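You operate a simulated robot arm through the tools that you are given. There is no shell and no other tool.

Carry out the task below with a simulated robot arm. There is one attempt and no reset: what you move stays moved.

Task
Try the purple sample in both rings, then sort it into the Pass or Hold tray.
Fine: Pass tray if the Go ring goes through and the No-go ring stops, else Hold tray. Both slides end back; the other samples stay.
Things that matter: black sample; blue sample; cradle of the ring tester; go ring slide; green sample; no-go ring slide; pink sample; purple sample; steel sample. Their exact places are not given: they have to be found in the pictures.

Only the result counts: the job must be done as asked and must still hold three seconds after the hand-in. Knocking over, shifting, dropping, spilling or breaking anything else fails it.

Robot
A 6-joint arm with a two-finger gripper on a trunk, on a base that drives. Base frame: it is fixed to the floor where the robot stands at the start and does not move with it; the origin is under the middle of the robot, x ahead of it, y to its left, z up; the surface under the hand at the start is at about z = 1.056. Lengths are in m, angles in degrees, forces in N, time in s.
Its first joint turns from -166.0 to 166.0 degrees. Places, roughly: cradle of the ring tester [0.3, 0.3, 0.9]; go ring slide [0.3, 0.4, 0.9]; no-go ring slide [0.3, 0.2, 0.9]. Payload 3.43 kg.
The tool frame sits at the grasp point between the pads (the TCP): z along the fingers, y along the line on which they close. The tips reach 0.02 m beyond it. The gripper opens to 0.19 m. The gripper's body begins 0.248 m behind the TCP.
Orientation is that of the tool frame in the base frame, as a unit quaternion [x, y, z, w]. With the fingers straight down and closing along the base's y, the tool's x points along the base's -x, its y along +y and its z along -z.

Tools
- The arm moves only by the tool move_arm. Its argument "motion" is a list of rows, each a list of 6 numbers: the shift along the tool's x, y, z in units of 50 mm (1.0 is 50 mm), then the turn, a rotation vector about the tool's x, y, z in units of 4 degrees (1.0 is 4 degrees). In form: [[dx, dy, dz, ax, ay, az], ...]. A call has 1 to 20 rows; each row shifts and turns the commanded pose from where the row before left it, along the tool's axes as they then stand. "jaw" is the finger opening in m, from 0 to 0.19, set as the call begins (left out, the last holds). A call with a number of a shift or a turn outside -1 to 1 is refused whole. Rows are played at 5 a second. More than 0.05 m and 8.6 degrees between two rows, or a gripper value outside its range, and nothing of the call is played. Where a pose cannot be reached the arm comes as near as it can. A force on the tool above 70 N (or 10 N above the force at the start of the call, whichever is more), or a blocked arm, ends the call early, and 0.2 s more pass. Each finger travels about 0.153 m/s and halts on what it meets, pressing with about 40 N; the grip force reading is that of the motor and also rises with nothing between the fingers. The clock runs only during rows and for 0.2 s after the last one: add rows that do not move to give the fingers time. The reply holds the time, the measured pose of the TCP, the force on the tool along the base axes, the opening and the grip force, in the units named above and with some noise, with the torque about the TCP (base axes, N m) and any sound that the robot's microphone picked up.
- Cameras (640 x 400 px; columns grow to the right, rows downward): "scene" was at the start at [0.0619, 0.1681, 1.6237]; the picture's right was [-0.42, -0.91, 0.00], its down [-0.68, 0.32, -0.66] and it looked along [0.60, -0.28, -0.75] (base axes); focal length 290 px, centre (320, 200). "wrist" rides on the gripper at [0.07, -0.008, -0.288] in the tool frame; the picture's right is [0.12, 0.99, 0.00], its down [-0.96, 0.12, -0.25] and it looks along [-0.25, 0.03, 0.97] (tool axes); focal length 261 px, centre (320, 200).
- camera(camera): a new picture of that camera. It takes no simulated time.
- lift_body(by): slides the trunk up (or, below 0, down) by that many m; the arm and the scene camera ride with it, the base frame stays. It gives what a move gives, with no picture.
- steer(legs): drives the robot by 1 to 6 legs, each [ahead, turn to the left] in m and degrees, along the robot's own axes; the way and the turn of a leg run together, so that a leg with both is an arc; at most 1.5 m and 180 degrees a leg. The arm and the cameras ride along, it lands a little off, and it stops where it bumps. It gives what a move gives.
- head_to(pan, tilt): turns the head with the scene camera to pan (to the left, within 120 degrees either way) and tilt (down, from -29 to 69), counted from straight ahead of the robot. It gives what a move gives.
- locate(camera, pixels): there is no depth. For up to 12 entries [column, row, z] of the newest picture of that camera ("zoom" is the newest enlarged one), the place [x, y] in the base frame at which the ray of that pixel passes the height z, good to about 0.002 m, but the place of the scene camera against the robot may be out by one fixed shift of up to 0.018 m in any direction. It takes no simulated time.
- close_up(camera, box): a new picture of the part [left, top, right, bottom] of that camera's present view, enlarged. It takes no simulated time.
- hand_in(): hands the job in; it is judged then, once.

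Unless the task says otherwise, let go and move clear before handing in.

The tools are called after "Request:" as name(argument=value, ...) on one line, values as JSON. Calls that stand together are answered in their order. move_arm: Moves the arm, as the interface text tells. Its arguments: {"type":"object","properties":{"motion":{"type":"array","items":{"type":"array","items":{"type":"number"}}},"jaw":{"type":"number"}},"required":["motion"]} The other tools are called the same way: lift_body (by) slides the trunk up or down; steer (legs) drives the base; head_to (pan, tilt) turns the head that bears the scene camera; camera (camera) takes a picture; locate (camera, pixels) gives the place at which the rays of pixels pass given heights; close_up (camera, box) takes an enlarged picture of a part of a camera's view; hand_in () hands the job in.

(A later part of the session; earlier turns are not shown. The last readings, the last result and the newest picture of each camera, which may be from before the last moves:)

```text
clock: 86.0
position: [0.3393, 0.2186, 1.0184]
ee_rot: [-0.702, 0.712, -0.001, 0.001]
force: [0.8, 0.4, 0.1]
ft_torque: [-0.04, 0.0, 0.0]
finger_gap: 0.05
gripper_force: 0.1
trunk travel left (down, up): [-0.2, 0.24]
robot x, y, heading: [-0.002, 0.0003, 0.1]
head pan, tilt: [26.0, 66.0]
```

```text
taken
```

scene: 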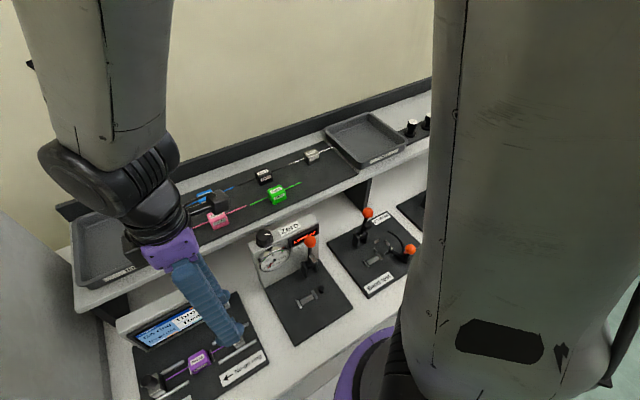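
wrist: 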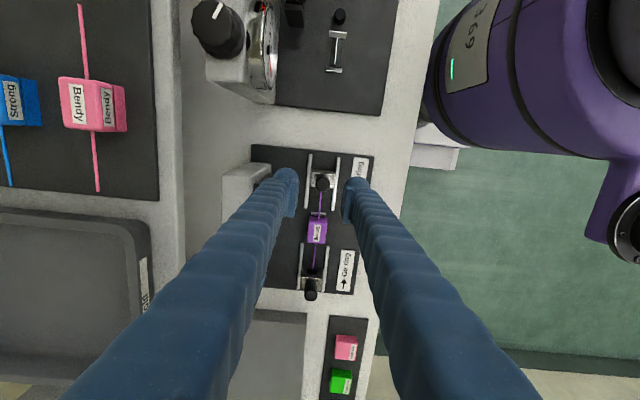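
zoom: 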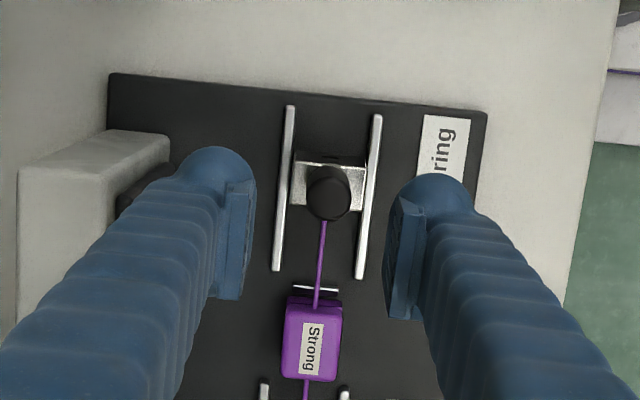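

The pose is slightly off again (0.8 degrees, 4 mm) and the scene view has swung right, so the arm is leaning on the head from the other side. I'll command the head to about where it has been pushed, pan -35 and tilt 58, to take the pressure off.

Request:
head_to(pan=-35, tilt=58)

Request:
move_arm(motion=[[0, 0, 0, 0, 0, 0], [0, 0, 0, 0, 0, 0]])

Request:
camera(camera="scene")

```text
clock: 87.3
position: [0.3382, 0.222, 1.0187]
ee_rot: [-0.706, 0.709, -0.001, 0.0]
force: [-0.4, -0.6, 0.5]
ft_torque: [0.0, -0.01, -0.01]
finger_gap: 0.0499
gripper_force: 0.0
trunk travel left (down, up): [-0.2, 0.24]
robot x, y, heading: [0.0002, 0.0001, -0.0]
head pan, tilt: [-35.0, 58.0]
```

```text
clock: 87.9
position: [0.3378, 0.2231, 1.0185]
ee_rot: [-0.706, 0.709, -0.001, 0.001]
force: [0.1, 1.0, 0.0]
ft_torque: [-0.02, 0.01, 0.01]
finger_gap: 0.0499
gripper_force: 0.0
trunk travel left (down, up): [-0.2, 0.24]
robot x, y, heading: [-0.0004, -0.0002, 0.3]
head pan, tilt: [-35.0, 58.0]
```

```text
taken
```

scene: 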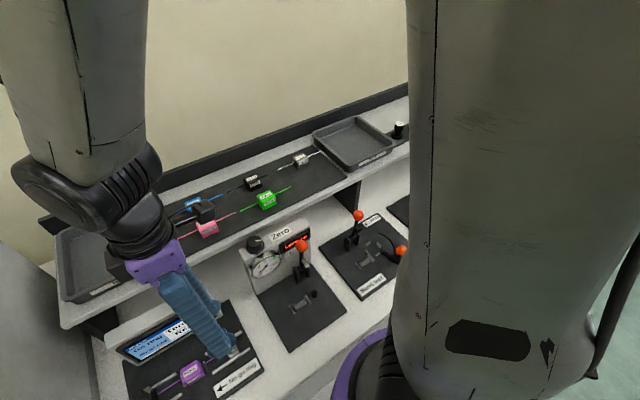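

That relieved it: the pose is now (0.338, 0.2225) with almost no turn. I'll pan a little further so the arm is free, then look at the No-go knob with the wrist camera.

Request:
head_to(pan=-42, tilt=62)

Request:
move_arm(motion=[[0, 0, 0, 0, 0, 0], [0, 0, 0, 0, 0, 0]])

Request:
camera(camera="scene")

Request:
close_up(camera="wrist", box=[260, 120, 380, 250])

```text
clock: 88.6
position: [0.3365, 0.2233, 1.0192]
ee_rot: [-0.706, 0.708, 0.0, 0.001]
force: [0.5, 0.2, 0.3]
ft_torque: [0.01, -0.01, -0.03]
finger_gap: 0.05
gripper_force: 0.0
trunk travel left (down, up): [-0.2, 0.24]
robot x, y, heading: [-0.0002, -0.0025, -0.0]
head pan, tilt: [-42.0, 62.0]
```

```text
clock: 89.2
position: [0.3368, 0.2234, 1.0189]
ee_rot: [0.707, -0.707, 0.001, 0.0]
force: [-0.7, 0.1, 0.7]
ft_torque: [0.05, 0.0, -0.04]
finger_gap: 0.0504
gripper_force: 0.0
trunk travel left (down, up): [-0.2, 0.24]
robot x, y, heading: [0.0009, -0.0032, 0.0]
head pan, tilt: [-42.0, 62.0]
```

```text
taken
```

scene: 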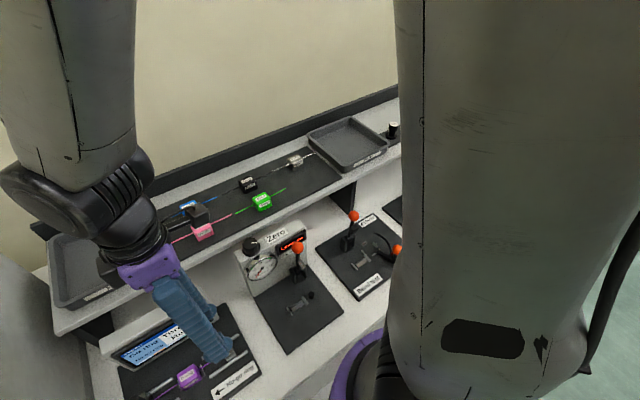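

```text
3.08 times, centred on (320, 185) of wrist
```

zoom: 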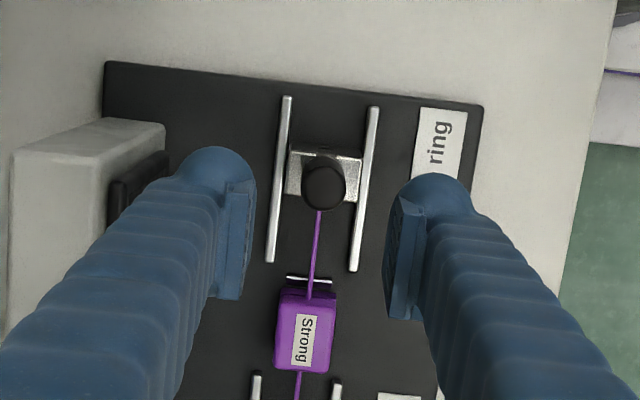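

The pose is exact now (0.3367, 0.2234, 1.019). The No-go knob's top at (321,181) works out at (0.3355, 0.2197), so I'll trim by that and lower to z ≈ 0.942 around it.

Request:
move_arm(motion=[[0.074, 0.024, 0, 0, 0, 0], [0, 0, 0.5, 0, 0, 0], [0, 0, 0.5, 0, 0, 0], [0, 0, 0.5, 0, 0, 0], [0, 0, 0, 0, 0, 0], [0, 0, 0, 0, 0, 0]])

Request:
camera(camera="wrist")

Request:
close_up(camera="wrist", box=[260, 130, 380, 250])

```text
clock: 90.6
position: [0.335, 0.2202, 0.945]
ee_rot: [0.708, -0.706, 0.001, -0.001]
force: [-0.9, -0.8, -0.3]
ft_torque: [0.07, 0.01, 0.01]
finger_gap: 0.0499
gripper_force: 0.0
trunk travel left (down, up): [-0.2, 0.24]
robot x, y, heading: [-0.0013, -0.0034, 0.3]
head pan, tilt: [-42.0, 62.0]
```

```text
taken
```

wrist: 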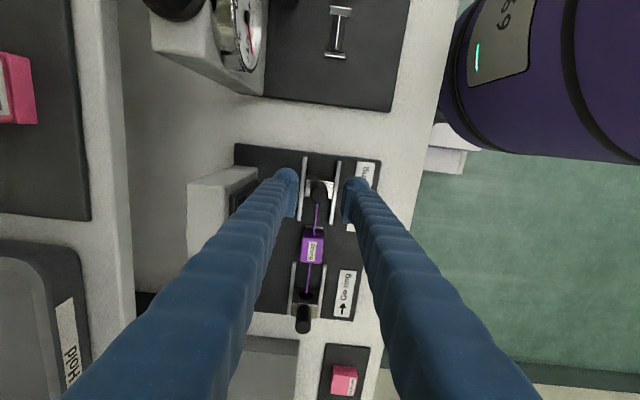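

```text
3.33 times, centred on (320, 190) of wrist
```

zoom: 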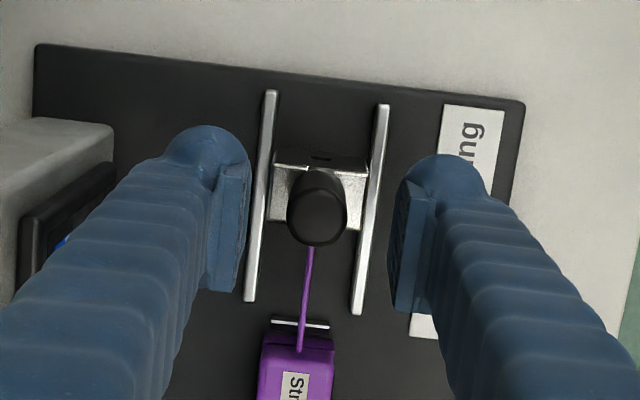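

The knob's top at (319,195) is within 2 mm of the TCP. I'll trim, lower to z ≈ 0.934 and close the fingers on it.

Request:
move_arm(motion=[[0.03, -0.015, 0, 0, 0, 0], [0, 0, 0.22, 0, 0, 0], [0, 0, 0, 0, 0, 0]])

Request:
move_arm(motion=[[0, 0, 0, 0, 0, 0], [0, 0, 0, 0, 0, 0], [0, 0, 0, 0, 0, 0]], jaw=0.0)

Request:
close_up(camera="wrist", box=[260, 130, 380, 250])

Request:
close_up(camera="scene", box=[80, 260, 280, 400])

```text
clock: 91.4
position: [0.337, 0.2193, 0.9328]
ee_rot: [0.708, -0.706, 0.001, -0.001]
force: [0.9, 0.7, 0.9]
ft_torque: [-0.02, 0.02, -0.01]
finger_gap: 0.0501
gripper_force: 0.0
trunk travel left (down, up): [-0.2, 0.24]
robot x, y, heading: [0.0021, -0.0044, -0.1]
head pan, tilt: [-42.0, 62.0]
```

```text
clock: 92.2
position: [0.3359, 0.2194, 0.9335]
ee_rot: [0.708, -0.706, 0.001, 0.0]
force: [-5.9, -1.3, -8.4]
ft_torque: [-0.01, 0.09, -0.02]
finger_gap: 0.0204
gripper_force: 45.2
trunk travel left (down, up): [-0.2, 0.24]
robot x, y, heading: [-0.0026, -0.0007, -0.1]
head pan, tilt: [-42.0, 62.0]
```

```text
3.33 times, centred on (320, 190) of wrist
```

zoom: 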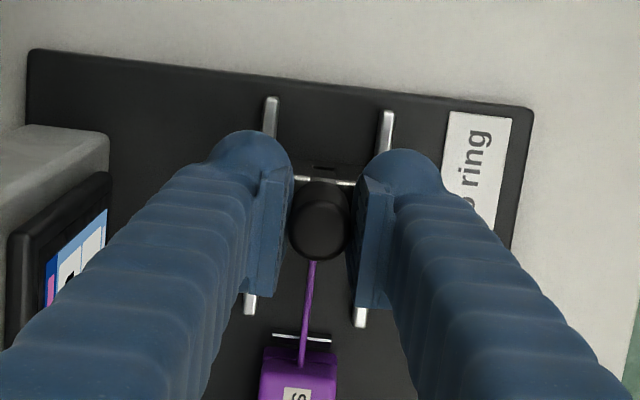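

```text
2.86 times, centred on (180, 330) of scene
```

zoom: 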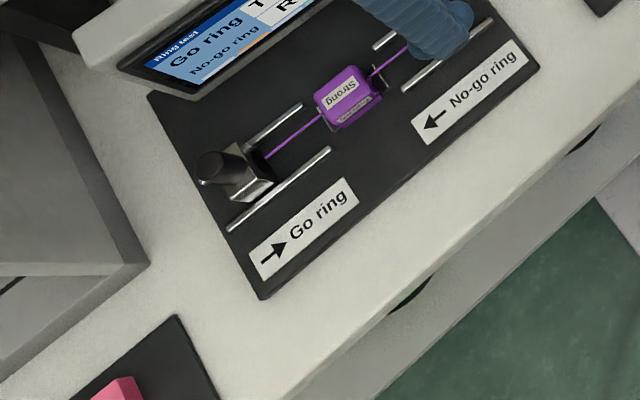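

The No-go knob is gripped at 0.0204 m and the scene view shows the Go slide back home. I'll slide the No-go ring towards the cradle in small steps, reading the force along y.

Request:
move_arm(motion=[[-0.04, 0, 0, 0, 0, 0], [-0.04, 0, 0, 0, 0, 0], [-0.04, 0, 0, 0, 0, 0], [0, 0, 0, 0, 0, 0]])

Request:
close_up(camera="wrist", box=[260, 130, 380, 250])

Request:
close_up(camera="scene", box=[80, 240, 300, 400])

```text
clock: 93.2
position: [0.3365, 0.2246, 0.9323]
ee_rot: [0.708, -0.706, 0.0, 0.0]
force: [-12.3, 0.2, -24.1]
ft_torque: [0.06, 0.08, 0.02]
finger_gap: 0.0204
gripper_force: 44.5
trunk travel left (down, up): [-0.2, 0.24]
robot x, y, heading: [-0.0025, -0.002, -0.2]
head pan, tilt: [-42.0, 62.0]
```

```text
3.33 times, centred on (320, 190) of wrist
```

zoom: 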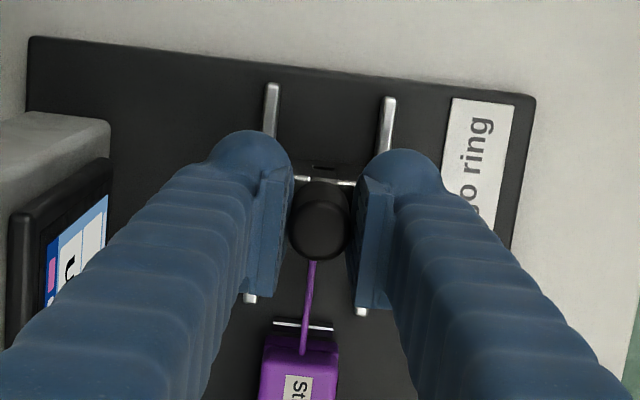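

```text
2.50 times, centred on (190, 320) of scene
```

zoom: 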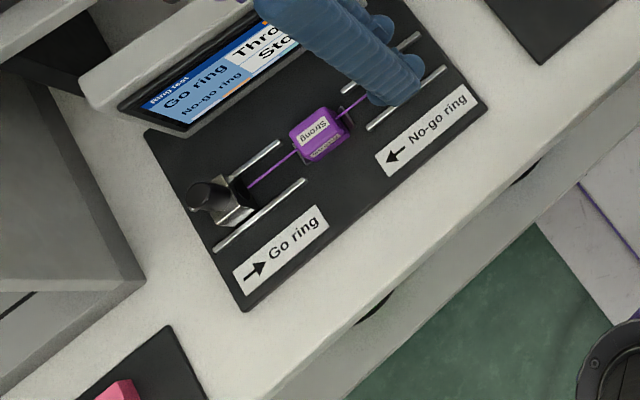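

The screen now shows "Thro…" and "Sto…" after only about 6 mm of No-go travel, with no clear y force yet. I'll press 2 mm further to confirm the ring really stops on the rod, watching fy.

Request:
move_arm(motion=[[-0.04, 0, 0, 0, 0, 0], [0, 0, 0, 0, 0, 0]])

Request:
close_up(camera="wrist", box=[260, 130, 380, 250])

Request:
close_up(camera="scene", box=[80, 240, 300, 400])

```text
clock: 93.8
position: [0.3363, 0.2244, 0.9332]
ee_rot: [0.708, -0.706, 0.0, 0.002]
force: [-14.6, -17.4, -21.0]
ft_torque: [-0.35, 0.1, 0.06]
finger_gap: 0.0208
gripper_force: 45.1
trunk travel left (down, up): [-0.2, 0.24]
robot x, y, heading: [0.0004, -0.0003, -0.1]
head pan, tilt: [-42.0, 62.0]
```

```text
3.33 times, centred on (320, 190) of wrist
```

zoom: 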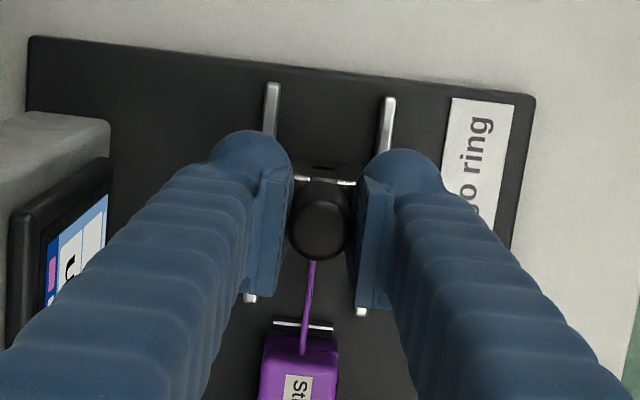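

```text
2.50 times, centred on (190, 320) of scene
```

zoom: 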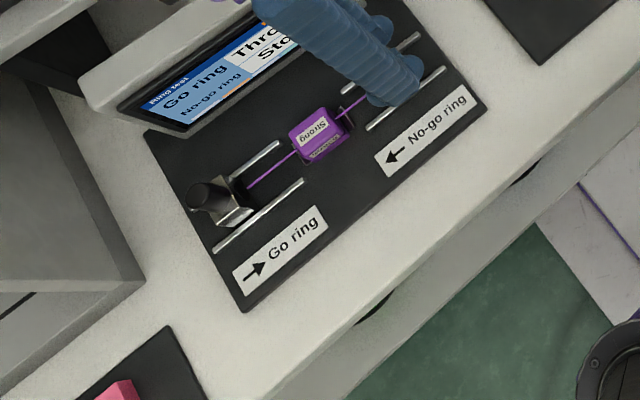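

The push met -17 N with no movement, so the No-go ring is stopped by the rod, as the screen says. I'll ease off and pull the slide back to its home stop (y ≈ 0.219).

Request:
move_arm(motion=[[0.04, 0.01, 0.01, 0, 0, 0], [0.04, 0, 0, 0, 0, 0], [0.04, 0, 0, 0, 0, 0], [0.04, 0, 0, 0, 0, 0], [0, 0, 0, 0, 0, 0]])

Request:
move_arm(motion=[[0.03, 0, 0, 0, 0, 0], [0, 0, 0, 0, 0, 0]])

```text
clock: 95.0
position: [0.3368, 0.2195, 0.9334]
ee_rot: [0.708, -0.706, 0.001, -0.001]
force: [-17.1, 0.2, -3.9]
ft_torque: [-0.17, 0.16, -0.05]
finger_gap: 0.0204
gripper_force: 45.0
trunk travel left (down, up): [-0.2, 0.24]
robot x, y, heading: [-0.0011, -0.0036, -0.2]
head pan, tilt: [-42.0, 62.0]
```

```text
clock: 95.6
position: [0.335, 0.2192, 0.9351]
ee_rot: [0.708, -0.706, 0.002, -0.002]
force: [-23.4, 23.9, 6.8]
ft_torque: [0.52, 0.22, -0.07]
finger_gap: 0.0205
gripper_force: 45.2
trunk travel left (down, up): [-0.2, 0.24]
robot x, y, heading: [0.0009, -0.0024, 0.2]
head pan, tilt: [-42.0, 62.0]
```

The +24 N along y shows the No-go slide is at its home stop. I'll ease, release the knob, rise 9 cm and read the screen in full.

Request:
move_arm(motion=[[-0.025, 0, 0, 0, 0, 0], [0, 0, 0, 0, 0, 0]])

Request:
move_arm(motion=[[0, 0, 0, 0, 0, 0], [0, 0, 0, 0, 0, 0]], jaw=0.05)

Request:
move_arm(motion=[[0, 0, -0.3, 0, 0, 0], [0, 0, -0.5, 0, 0, 0], [0, 0, -0.6, 0, 0, 0], [0, 0, -0.4, 0, 0, 0], [0, 0, 0, 0, 0, 0]])

Request:
camera(camera="wrist")

Request:
camera(camera="scene")

Request:
close_up(camera="wrist", box=[230, 120, 390, 320])

```text
clock: 96.2
position: [0.3362, 0.218, 0.9344]
ee_rot: [0.708, -0.706, 0.001, -0.001]
force: [-16.2, 12.6, 25.8]
ft_torque: [-0.13, 0.21, -0.02]
finger_gap: 0.0204
gripper_force: 45.1
trunk travel left (down, up): [-0.2, 0.24]
robot x, y, heading: [-0.0002, -0.005, -0.2]
head pan, tilt: [-42.0, 62.0]
```

```text
clock: 96.8
position: [0.337, 0.2184, 0.9327]
ee_rot: [0.708, -0.706, 0.001, -0.001]
force: [-0.4, 0.4, -0.2]
ft_torque: [-0.02, 0.02, 0.02]
finger_gap: 0.05
gripper_force: 0.1
trunk travel left (down, up): [-0.2, 0.24]
robot x, y, heading: [0.0025, -0.0026, -0.0]
head pan, tilt: [-42.0, 62.0]
```

```text
clock: 98.0
position: [0.3363, 0.2191, 1.0232]
ee_rot: [0.708, -0.706, 0.001, -0.001]
force: [-0.1, -0.4, 1.2]
ft_torque: [0.04, -0.01, 0.02]
finger_gap: 0.0499
gripper_force: 0.0
trunk travel left (down, up): [-0.2, 0.24]
robot x, y, heading: [0.0039, -0.0027, 0.2]
head pan, tilt: [-42.0, 62.0]
```

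```text
taken
```

wrist: 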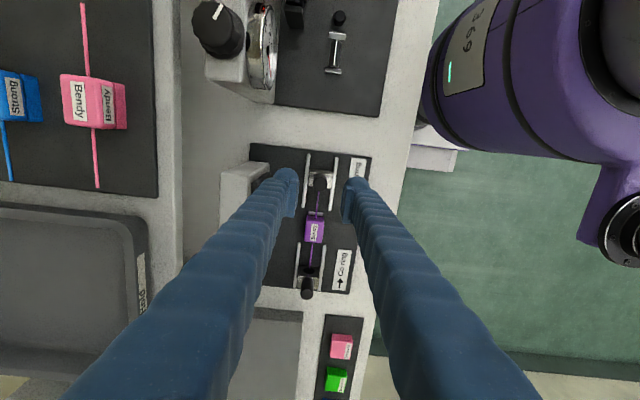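

```text
taken
```

scene: 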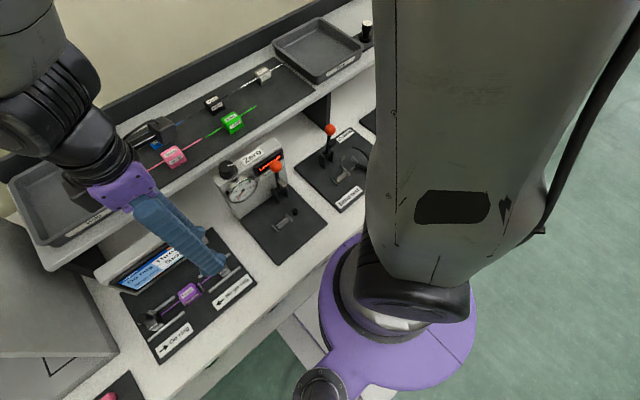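

```text
2.00 times, centred on (310, 220) of wrist
```

zoom: 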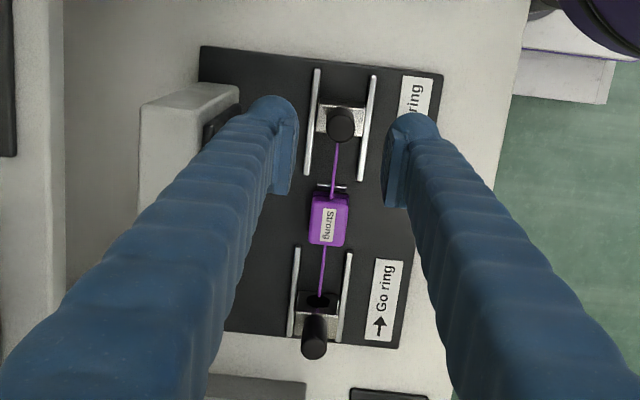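

Both slides look home and the sample is still in place. I'll enlarge the screen at about (155,265) in the scene view to read both results.

Request:
close_up(camera="scene", box=[90, 220, 260, 370])

Request:
close_up(camera="scene", box=[110, 240, 190, 300])

```text
2.67 times, centred on (175, 295) of scene
```

zoom: 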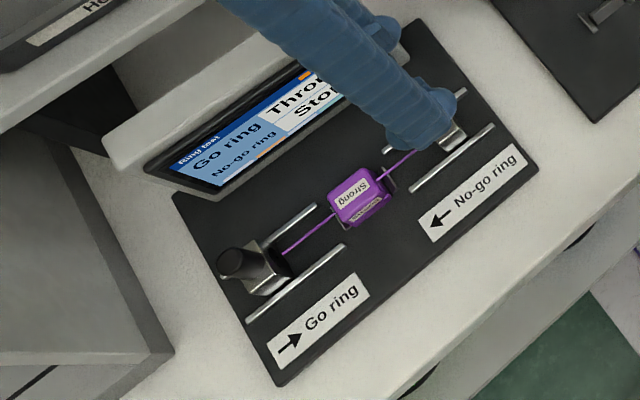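

```text
6.67 times, centred on (150, 270) of scene
```

zoom: 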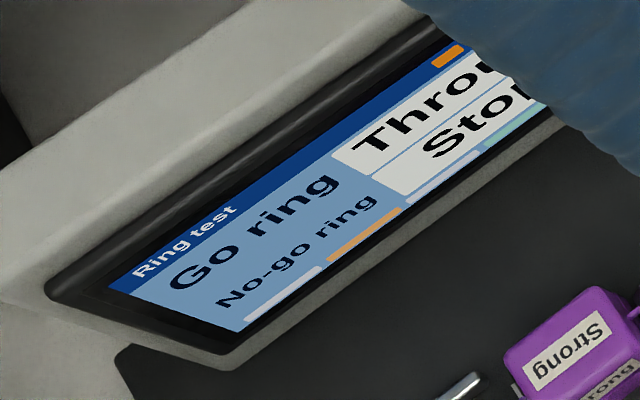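

The screen reads "Throu…" for the Go ring and "Stop…" for the No-go ring, so the sample belongs in the Pass tray. I'll turn the head out of the arm's way and move back above the sample at y ≈ 0.314.

Request:
head_to(pan=-70, tilt=50)

Request:
move_arm(motion=[[-0.5, 0, 0, 0, 0, 0], [-0.7, 0, 0, 0, 0, 0], [-0.7, 0, 0, 0, 0, 0], [0, 0, 0, 0, 0, 0], [0, 0, 0, 0, 0, 0]], jaw=0.056)

Request:
camera(camera="wrist")

Request:
close_up(camera="wrist", box=[240, 100, 400, 260])

Request:
camera(camera="scene")

```text
clock: 98.9
position: [0.3365, 0.219, 1.0218]
ee_rot: [-0.707, 0.707, -0.001, 0.001]
force: [-0.1, 1.2, -0.4]
ft_torque: [-0.03, 0.0, 0.0]
finger_gap: 0.0504
gripper_force: 0.1
trunk travel left (down, up): [-0.2, 0.24]
robot x, y, heading: [0.0, -0.0021, 0.1]
head pan, tilt: [-70.0, 50.0]
```

```text
clock: 100.3
position: [0.3592, 0.2795, 1.0148]
ee_rot: [-0.676, 0.737, 0.0, -0.01]
force: [0.0, 0.8, -0.6]
ft_torque: [-0.03, 0.05, -0.03]
finger_gap: 0.0559
gripper_force: 0.0
trunk travel left (down, up): [-0.2, 0.24]
robot x, y, heading: [0.0038, -0.0033, -0.1]
head pan, tilt: [-70.0, 50.0]
stopped in row 5: the arm was blocked; the commanded pose is now the measured one
```

```text
taken
```

wrist: 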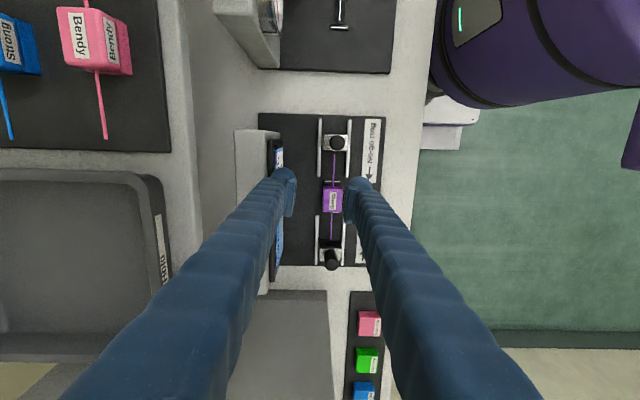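

```text
2.50 times, centred on (320, 180) of wrist
```

zoom: 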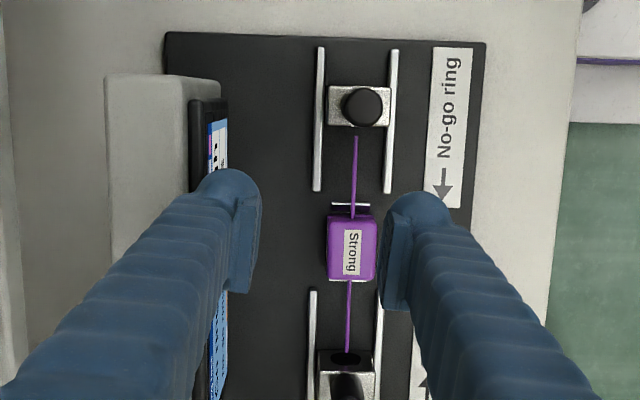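

```text
taken
```

scene: 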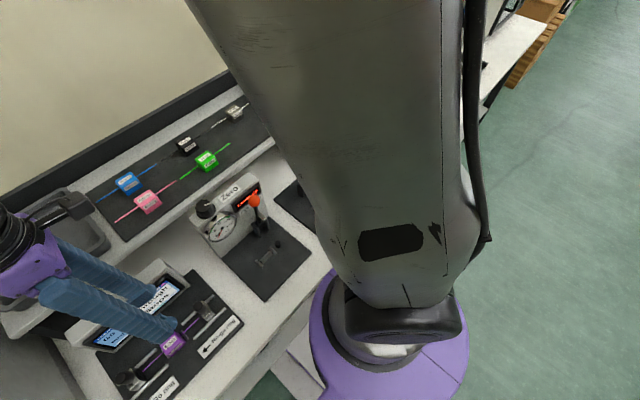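

The arm was blocked at y = 0.28 because the head, which stands left of the upper arm, had been turned into it. I'll back off to the right, undo the turn, and then pan the head well to the left, away from the arm.

Request:
move_arm(motion=[[0.6, 0, 0, 0, 0, 0], [0.6, 0, 0, 0, 0, 0], [0.4, 0, 0, 0, 0, 0], [0, 0, 0, 0.1, -0.1, -0.617], [0, 0, 0, 0.1, -0.1, -0.617], [0, 0, 0, 0, 0, 0], [0, 0, 0, 0, 0, 0]])

Request:
head_to(pan=75, tilt=50)

Request:
camera(camera="scene")

```text
clock: 101.9
position: [0.351, 0.2065, 1.0184]
ee_rot: [0.711, -0.703, 0.0, -0.002]
force: [-0.2, 0.5, -1.1]
ft_torque: [0.0, -0.03, -0.01]
finger_gap: 0.0558
gripper_force: 0.0
trunk travel left (down, up): [-0.2, 0.24]
robot x, y, heading: [-0.0005, -0.0043, 0.4]
head pan, tilt: [-70.0, 50.0]
```

```text
clock: 104.2
position: [0.3504, 0.2068, 1.0181]
ee_rot: [0.712, -0.703, -0.001, -0.002]
force: [0.7, 0.0, 0.2]
ft_torque: [0.0, -0.03, -0.01]
finger_gap: 0.0559
gripper_force: 0.0
trunk travel left (down, up): [-0.2, 0.24]
robot x, y, heading: [0.0012, -0.0046, 0.0]
head pan, tilt: [75.0, 50.0]
```

```text
taken
```

scene: 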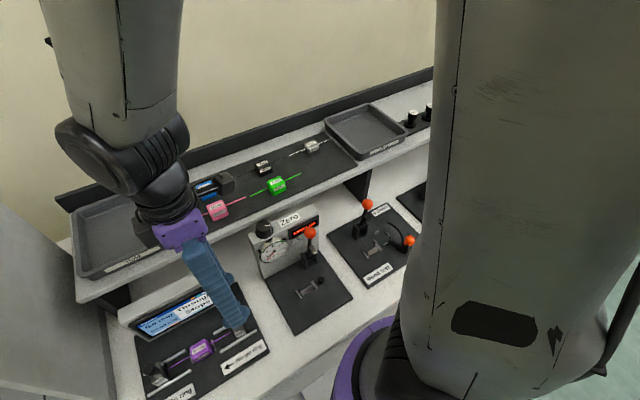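

The scene view hasn't turned although pan 75 was commanded, so the head is caught between the forearm (left) and upper arm (right). I'll take the arm up and forward over the shelf to the earlier clear position near (0.54, -0.16), where the head turned freely.

Request:
move_arm(motion=[[0, 0, -0.6, 0, 0, 0], [0, 0, -0.6, 0, 0, 0], [0, -0.5, -0.4, 0, 0, 0], [0, -0.6, -0.4, 0, 0, 0], [0, -0.6, -0.4, 0, 0, 0], [0.3, -0.5, -0.3, 0, 0, 0], [0.5, -0.4, 0, 0, 0, 0], [0.7, -0.3, 0, 0, 0, 0], [0.7, -0.2, 0, 0, 0, 0], [0.7, -0.2, 0, 0, 0, 0], [0.7, -0.2, 0, 0, 0, 0], [0.7, -0.2, 0, 0, 0, 0], [0.7, 0, 0, 0, 0, 0], [0, 0, 0, 0, 0, 0]])

Request:
camera(camera="scene")

```text
clock: 107.2
position: [0.5398, -0.0454, 1.1547]
ee_rot: [0.711, -0.703, 0.0, -0.002]
force: [0.4, -1.7, 1.4]
ft_torque: [0.05, 0.01, -0.03]
finger_gap: 0.0559
gripper_force: 0.0
trunk travel left (down, up): [-0.2, 0.24]
robot x, y, heading: [-0.0003, -0.0046, 0.2]
head pan, tilt: [75.0, 50.0]
```

```text
taken
```

scene: 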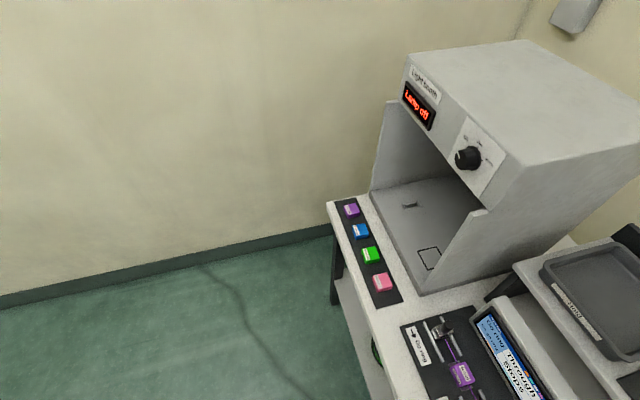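

The head is free again (it now looks left at pan 75, and the screen at (510,355) reads "Through" and "Stopped"). I'll trim the 0.65 degree turn and go back towards the tester, descending to about z = 1.05 at y = 0.2, with the head out of the way.

Request:
close_up(camera="scene", box=[400, 290, 580, 400])

Request:
move_arm(motion=[[0, 0, 0, -0.04, 0.04, 0.16], [-0.4, 0.3, 0, 0, 0, 0], [-0.61, 0.45, 0, 0, 0, 0], [-0.61, 0.45, 0, 0, 0, 0], [-0.61, 0.45, 0, 0, 0, 0], [-0.61, 0.45, 0, 0, 0, 0], [-0.61, 0.45, 0, 0, 0, 0], [-0.61, 0.45, 0, 0, 0, 0], [-0.61, 0.45, 0, 0, 0, 0], [-0.23, 0.15, 0.4, 0, 0, 0], [0, 0, 0.7, 0, 0, 0], [0, 0, 0.7, 0, 0, 0], [0, 0, 0.3, 0, 0, 0], [0, 0, 0, 0, 0, 0], [0, 0, 0, 0, 0, 0]])

Request:
camera(camera="scene")

```text
3.56 times, centred on (490, 345) of scene
```

zoom: 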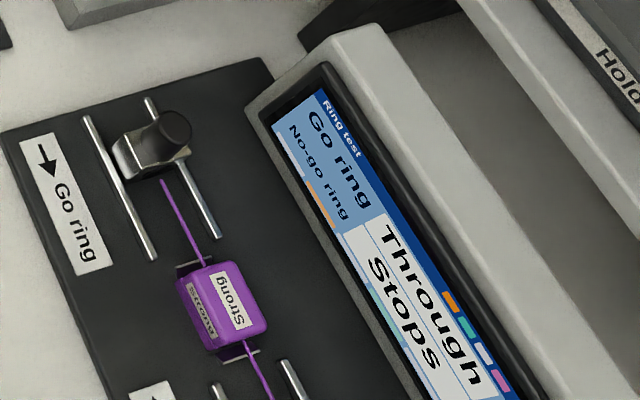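

```text
clock: 110.4
position: [0.3592, 0.2045, 1.0488]
ee_rot: [0.708, -0.707, 0.001, -0.001]
force: [-0.6, -0.3, -0.3]
ft_torque: [0.0, 0.02, 0.03]
finger_gap: 0.056
gripper_force: 0.0
trunk travel left (down, up): [-0.2, 0.24]
robot x, y, heading: [0.0021, 0.0044, -0.1]
head pan, tilt: [75.0, 50.0]
```

```text
taken
```

scene: 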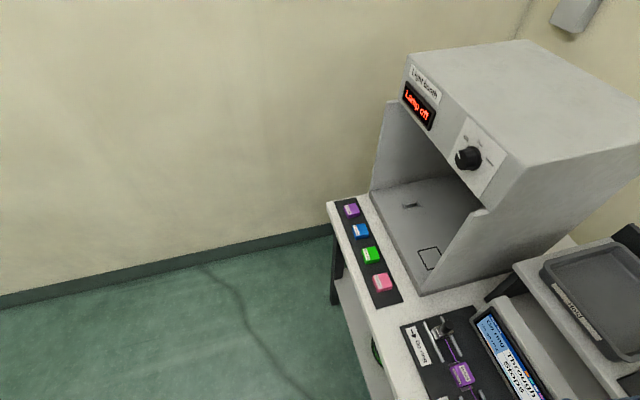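

The screen clearly reads "Go ring: Through, No-go ring: Stops", so it is the Pass tray. The head is undisturbed and the pose exact, so I'll move over the sample at (0.336, 0.3138).

Request:
move_arm(motion=[[-0.5, 0.12, 0, 0, 0, 0], [-0.6, 0.12, 0, 0, 0, 0], [-0.6, 0.12, 0, 0, 0, 0], [-0.49, 0.1, 0, 0, 0, 0], [0, 0, 0.5, 0, 0, 0], [0, 0, 0.5, 0, 0, 0], [0, 0, 0, 0, 0, 0], [0, 0, 0, 0, 0, 0]])

Request:
camera(camera="scene")

Request:
camera(camera="wrist")

Request:
close_up(camera="wrist", box=[240, 100, 400, 260])

```text
clock: 112.2
position: [0.3342, 0.3107, 0.9977]
ee_rot: [0.708, -0.706, 0.001, -0.001]
force: [-0.4, 0.0, -0.5]
ft_torque: [0.06, -0.02, 0.01]
finger_gap: 0.056
gripper_force: 0.1
trunk travel left (down, up): [-0.2, 0.24]
robot x, y, heading: [-0.0028, -0.0022, -0.1]
head pan, tilt: [75.0, 50.0]
```

```text
taken
```

scene: 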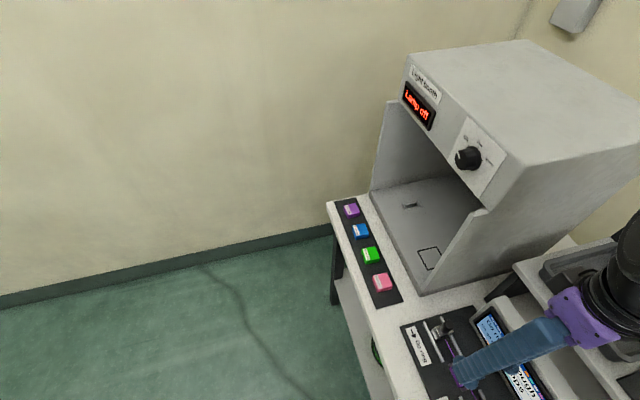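

```text
taken
```

wrist: 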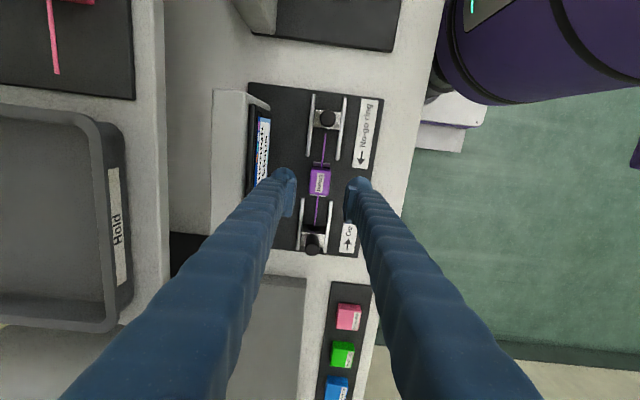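

```text
2.50 times, centred on (320, 180) of wrist
```

zoom: 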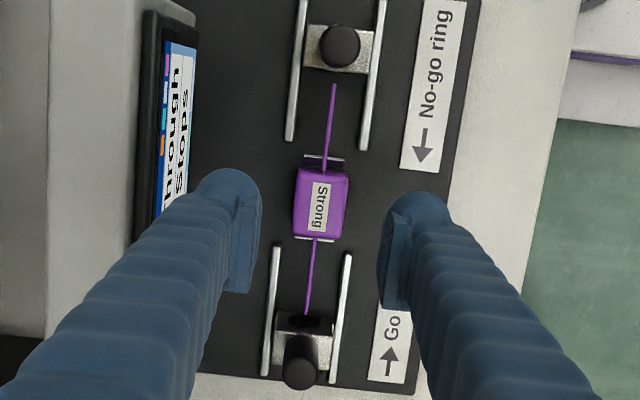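

The head is untouched this time, and the block at (320,180) is within 1 mm of the TCP's line. I'll descend to z ≈ 0.890, the height I released from, and check before closing.

Request:
move_arm(motion=[[0, 0, 0.5, 0, 0, 0], [0, 0, 0.5, 0, 0, 0], [0, 0, 0.5, 0, 0, 0], [0, 0, 0.4, 0, 0, 0], [0, 0, 0.24, 0, 0, 0], [0, 0, 0, 0, 0, 0], [0, 0, 0, 0, 0, 0]])

Request:
close_up(camera="wrist", box=[260, 120, 380, 270])

```text
clock: 113.8
position: [0.3364, 0.3091, 0.8899]
ee_rot: [0.707, -0.707, 0.001, 0.0]
force: [-0.3, -0.3, 0.9]
ft_torque: [0.01, 0.0, 0.0]
finger_gap: 0.0562
gripper_force: 0.1
trunk travel left (down, up): [-0.2, 0.24]
robot x, y, heading: [0.0004, -0.0052, 0.1]
head pan, tilt: [75.0, 50.0]
```

```text
2.67 times, centred on (320, 195) of wrist
```

zoom: 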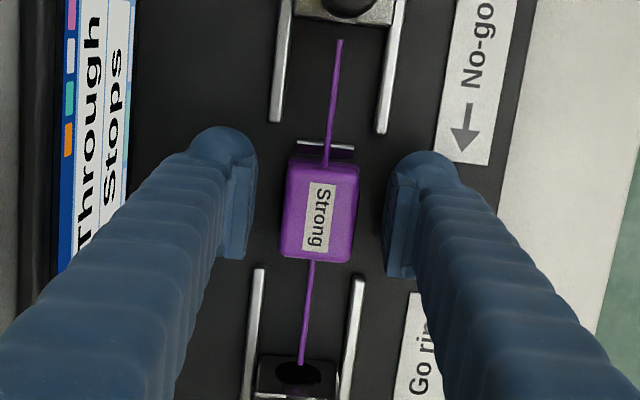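

The block is about 3 mm to +y of the TCP (rod ends at rows 40 and 363, against 30 and 358 at release), with fingers clear on both sides. I'll shift 3 mm and close on it.

Request:
move_arm(motion=[[-0.06, 0, 0, 0, 0, 0], [0, 0, 0, 0, 0, 0]])

Request:
move_arm(motion=[[0, 0, 0, 0, 0, 0], [0, 0, 0, 0, 0, 0], [0, 0, 0, 0, 0, 0]], jaw=0.0)

Request:
close_up(camera="wrist", box=[260, 120, 380, 270])

```text
clock: 114.4
position: [0.3349, 0.3117, 0.891]
ee_rot: [0.708, -0.707, 0.0, -0.001]
force: [1.0, -0.1, 0.5]
ft_torque: [0.0, 0.0, -0.02]
finger_gap: 0.0562
gripper_force: 0.0
trunk travel left (down, up): [-0.2, 0.24]
robot x, y, heading: [-0.0009, -0.0041, 0.0]
head pan, tilt: [75.0, 50.0]
```

```text
clock: 115.2
position: [0.3364, 0.3122, 0.8898]
ee_rot: [0.708, -0.706, 0.0, -0.001]
force: [-0.2, -0.2, -0.4]
ft_torque: [0.0, 0.03, 0.03]
finger_gap: 0.0298
gripper_force: 39.7
trunk travel left (down, up): [-0.2, 0.24]
robot x, y, heading: [-0.0018, -0.0025, 0.2]
head pan, tilt: [75.0, 50.0]
```

```text
2.67 times, centred on (320, 195) of wrist
```

zoom: 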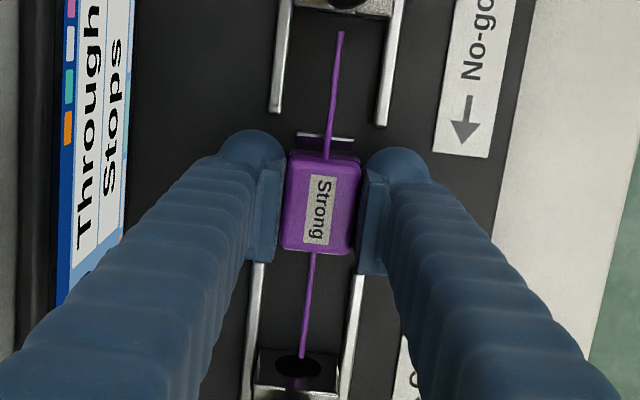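

The block is gripped at 0.0298 m with 40 N and nothing else moved. I'll lift straight up, slowly at first, to about z = 1.05.

Request:
move_arm(motion=[[0, 0, -0.1, 0, 0, 0], [0, 0, -0.2, 0, 0, 0], [0, 0, -0.3, 0, 0, 0], [0, 0, -0.5, 0, 0, 0], [0, 0, -0.6, 0, 0, 0], [0, 0, -0.8, 0, 0, 0], [0, 0, -0.7, 0, 0, 0], [0, 0, 0, 0, 0, 0], [0, 0, 0, 0, 0, 0]])

Request:
camera(camera="wrist")

Request:
close_up(camera="wrist", box=[240, 90, 400, 270])

```text
clock: 117.2
position: [0.3373, 0.314, 1.0506]
ee_rot: [0.708, -0.707, 0.0, -0.001]
force: [-0.3, 0.0, -0.6]
ft_torque: [-0.08, 0.03, -0.02]
finger_gap: 0.03
gripper_force: 40.1
trunk travel left (down, up): [-0.2, 0.24]
robot x, y, heading: [0.0015, 0.0018, -0.1]
head pan, tilt: [75.0, 50.0]
```

```text
taken
```

wrist: 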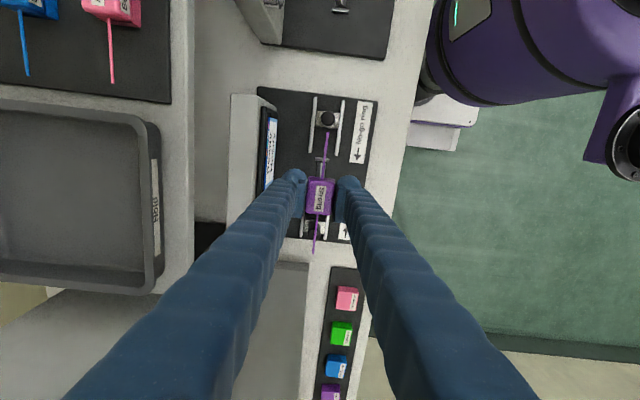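

```text
2.22 times, centred on (320, 180) of wrist
```

zoom: 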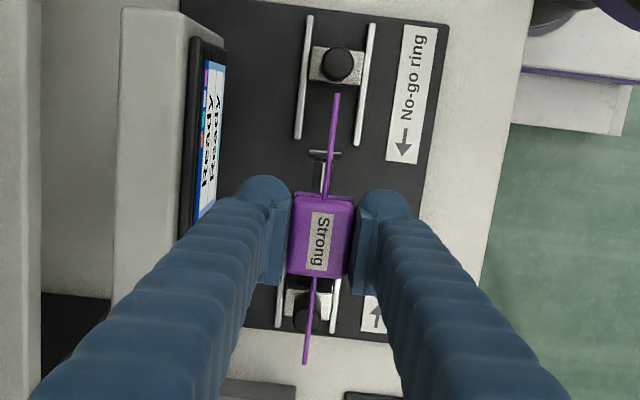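

The sample is lifted cleanly and both slides are home (the screen has gone back to Ready). I'll carry it up and across towards the Pass tray near (0.60, -0.36), staying above the shelf samples.

Request:
move_arm(motion=[[0.57, -0.115, -0.5, 0, 0, 0], [0.57, -0.115, -0.5, 0, 0, 0], [0.57, -0.115, -0.5, 0, 0, 0], [0.57, -0.115, -0.5, 0, 0, 0], [0, 0, 0, 0, 0, 0]])

Request:
move_arm(motion=[[0.5, -0.25, -0.2, 0, 0, 0], [0.7, -0.34, -0.2, 0, 0, 0], [0.7, -0.34, -0.2, 0, 0, 0], [0.7, -0.34, -0.1, 0, 0, 0], [0.7, -0.34, -0.1, 0, 0, 0], [0.7, -0.34, -0.1, 0, 0, 0], [0.7, -0.34, -0.1, 0, 0, 0], [0.7, -0.34, 0, 0, 0, 0], [0.7, -0.34, 0, 0, 0, 0], [0.7, -0.34, 0, 0, 0, 0], [0.7, -0.34, 0, 0, 0, 0], [0.7, -0.34, 0, 0, 0, 0], [0.7, -0.34, 0, 0, 0, 0], [0.7, -0.34, 0, 0, 0, 0], [0.7, -0.2, 0, 0, 0, 0], [0.7, 0, 0, 0, 0, 0], [0, 0, 0, 0, 0, 0], [0, 0, 0, 0, 0, 0]])

Request:
camera(camera="wrist")

```text
clock: 118.4
position: [0.3568, 0.198, 1.1503]
ee_rot: [0.708, -0.707, 0.0, -0.002]
force: [0.7, -0.4, -1.2]
ft_torque: [0.1, 0.04, -0.03]
finger_gap: 0.0301
gripper_force: 39.8
trunk travel left (down, up): [-0.2, 0.24]
robot x, y, heading: [-0.0015, -0.0026, -0.1]
head pan, tilt: [75.0, 50.0]
```

```text
clock: 122.2
position: [0.6008, -0.3506, 1.2001]
ee_rot: [0.708, -0.707, 0.001, 0.0]
force: [0.5, 1.6, -1.4]
ft_torque: [-0.12, 0.01, 0.02]
finger_gap: 0.03
gripper_force: 40.2
trunk travel left (down, up): [-0.2, 0.24]
robot x, y, heading: [0.0005, -0.0032, 0.2]
head pan, tilt: [75.0, 50.0]
```

```text
taken
```

wrist: 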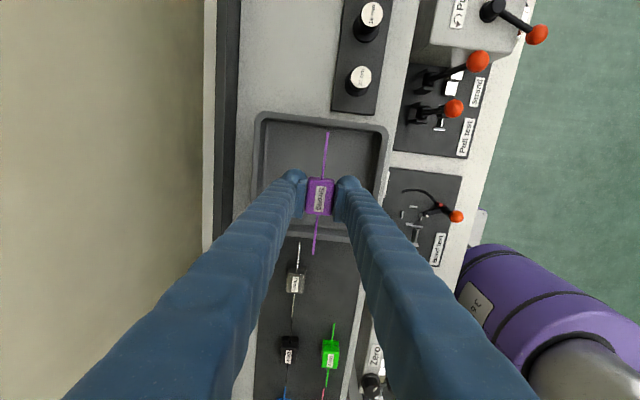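

The sample hangs over the Pass tray, whose rim shows at about (255,115) to (385,240). I'll enlarge it and locate its rim and floor corners to choose the release point.

Request:
close_up(camera="wrist", box=[220, 90, 420, 270])

Request:
locate(camera="wrist", pixels=[[256, 113, 1.09], [387, 127, 1.09], [366, 240, 1.09], [245, 230, 1.09], [272, 125, 1.06], [374, 136, 1.06], [355, 228, 1.06], [320, 196, 1.06], [320, 196, 1.2]])

Request:
head_to(pan=-25, tilt=45)

Request:
camera(camera="scene")

```text
2.22 times, centred on (320, 180) of wrist
```

zoom: 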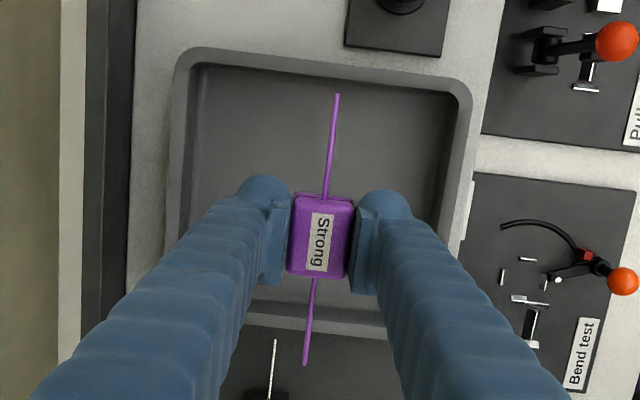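

```text
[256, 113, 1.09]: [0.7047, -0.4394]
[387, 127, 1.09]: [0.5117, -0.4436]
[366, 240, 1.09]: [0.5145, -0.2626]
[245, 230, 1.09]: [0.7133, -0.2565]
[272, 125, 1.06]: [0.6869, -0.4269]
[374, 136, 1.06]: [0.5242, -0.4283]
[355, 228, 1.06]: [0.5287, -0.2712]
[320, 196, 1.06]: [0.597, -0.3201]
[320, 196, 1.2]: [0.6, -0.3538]
```

```text
clock: 124.0
position: [0.6004, -0.3514, 1.2006]
ee_rot: [0.708, -0.707, 0.001, -0.001]
force: [0.6, -0.9, -0.5]
ft_torque: [0.01, -0.02, 0.02]
finger_gap: 0.0303
gripper_force: 40.2
trunk travel left (down, up): [-0.2, 0.24]
robot x, y, heading: [0.0008, -0.0039, -0.2]
head pan, tilt: [-25.0, 45.0]
```

```text
taken
```

scene: 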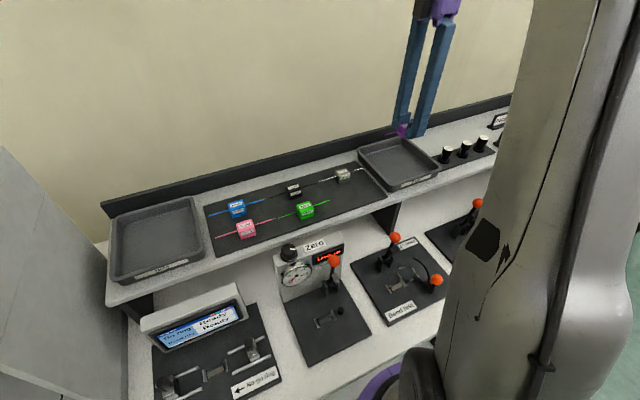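

The tray floor spans about x 0.525–0.687 and y -0.427 to -0.271, only slightly longer than the 0.146 m rod, so I'll lay the sample diagonally. I'll centre over (0.607, -0.350) and turn the tool 44 degrees while still high.

Request:
move_arm(motion=[[0, -0.12, 0, 0, 0, 0], [0, 0, 0, 0, 0, 1], [0, 0, 0, 0, 0, 1], [0, 0, 0, 0, 0, 1], [0, 0, 0, 0, 0, 1], [0, 0, 0, 0, 0, 1], [0, 0, 0, 0, 0, 1], [0, 0, 0, 0, 0, 1], [0, 0, 0, 0, 0, 1], [0, 0, 0, 0, 0, 1], [0, 0, 0, 0, 0, 1], [0, 0, 0, 0, 0, 1], [0, 0, 0, 0, 0, 0], [0, 0, 0, 0, 0, 0]])

Request:
camera(camera="wrist")

Request:
camera(camera="scene")

```text
clock: 127.0
position: [0.6093, -0.3501, 1.2006]
ee_rot: [-0.39, 0.921, 0.0, 0.001]
force: [-0.2, 0.0, 0.4]
ft_torque: [0.0, 0.0, 0.03]
finger_gap: 0.03
gripper_force: 39.8
trunk travel left (down, up): [-0.2, 0.24]
robot x, y, heading: [-0.0008, -0.0034, -0.1]
head pan, tilt: [-25.0, 45.0]
```

```text
taken
```

wrist: 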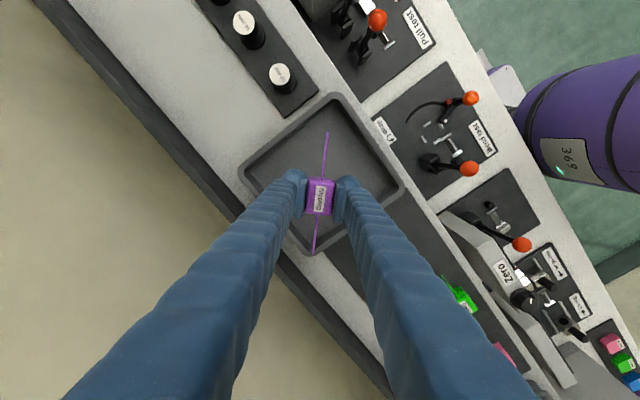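

```text
taken
```

scene: 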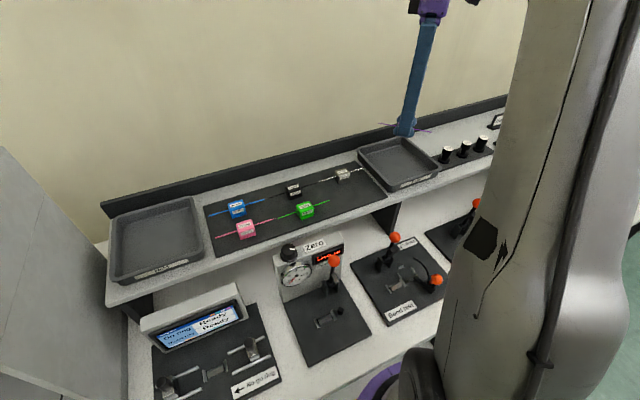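

The rod now lies along the tray's diagonal. I'll lower to about z = 1.125, with the block's bottom just around rim height, and check the clearance.

Request:
move_arm(motion=[[0, 0, 0.5, 0, 0, 0], [0, 0, 0.5, 0, 0, 0], [0, 0, 0.5, 0, 0, 0], [0, 0, 0, 0, 0, 0], [0, 0, 0, 0, 0, 0]])

Request:
camera(camera="wrist")

Request:
close_up(camera="wrist", box=[200, 60, 440, 290])

Request:
close_up(camera="scene", box=[330, 80, 480, 210])

```text
clock: 128.2
position: [0.6078, -0.349, 1.1262]
ee_rot: [-0.39, 0.921, 0.001, 0.001]
force: [-0.7, 0.4, 0.0]
ft_torque: [0.0, -0.01, 0.0]
finger_gap: 0.0299
gripper_force: 40.2
trunk travel left (down, up): [-0.2, 0.24]
robot x, y, heading: [0.0008, 0.0015, 0.2]
head pan, tilt: [-25.0, 45.0]
```

```text
taken
```

wrist: 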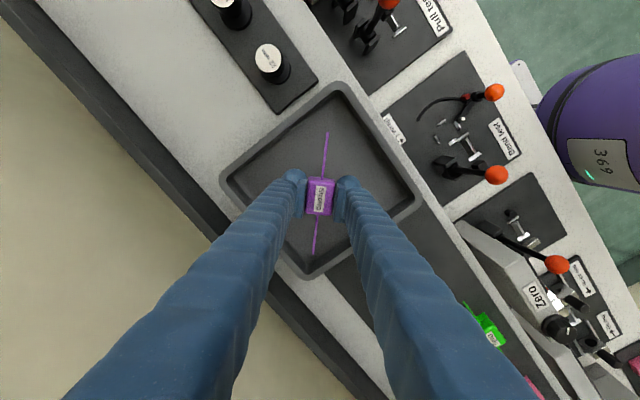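

```text
1.74 times, centred on (320, 175) of wrist
```

zoom: 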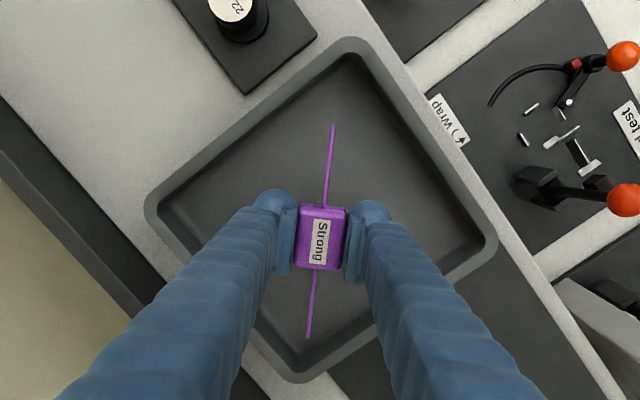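

```text
3.08 times, centred on (405, 145) of scene
```

zoom: 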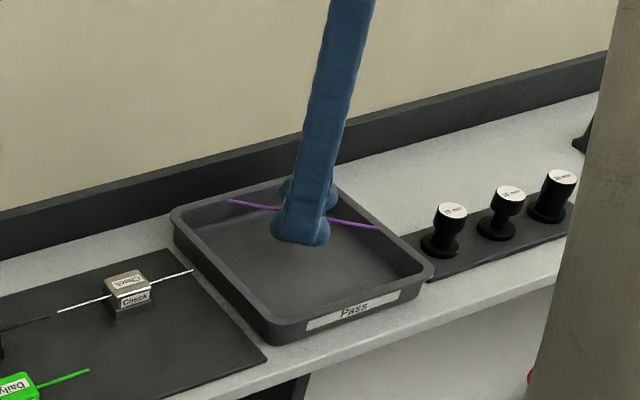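

The rod is well inside the tray's diagonal, both in the wrist view and next to the "Pass" label in the scene view. I'll lower to z ≈ 1.10 and then in small steps until the floor is felt.

Request:
move_arm(motion=[[0, 0, 0.2, 0, 0, 0], [0, 0, 0.2, 0, 0, 0], [0, 0, 0.1, 0, 0, 0], [0, 0, 0, 0, 0, 0]])

Request:
move_arm(motion=[[0, 0, 0.04, 0, 0, 0], [0, 0, 0.04, 0, 0, 0], [0, 0, 0, 0, 0, 0]])

```text
clock: 129.2
position: [0.6077, -0.3495, 1.1008]
ee_rot: [-0.392, 0.92, 0.001, 0.001]
force: [-0.1, 0.3, -1.0]
ft_torque: [0.01, 0.01, -0.05]
finger_gap: 0.03
gripper_force: 40.1
trunk travel left (down, up): [-0.2, 0.24]
robot x, y, heading: [-0.0018, 0.0007, 0.2]
head pan, tilt: [-25.0, 45.0]
```

```text
clock: 130.0
position: [0.6085, -0.3493, 1.0973]
ee_rot: [-0.392, 0.92, 0.001, 0.0]
force: [0.1, 0.6, -0.7]
ft_torque: [0.05, 0.0, 0.0]
finger_gap: 0.03
gripper_force: 39.8
trunk travel left (down, up): [-0.2, 0.24]
robot x, y, heading: [0.0074, -0.0026, 0.0]
head pan, tilt: [-25.0, 45.0]
```

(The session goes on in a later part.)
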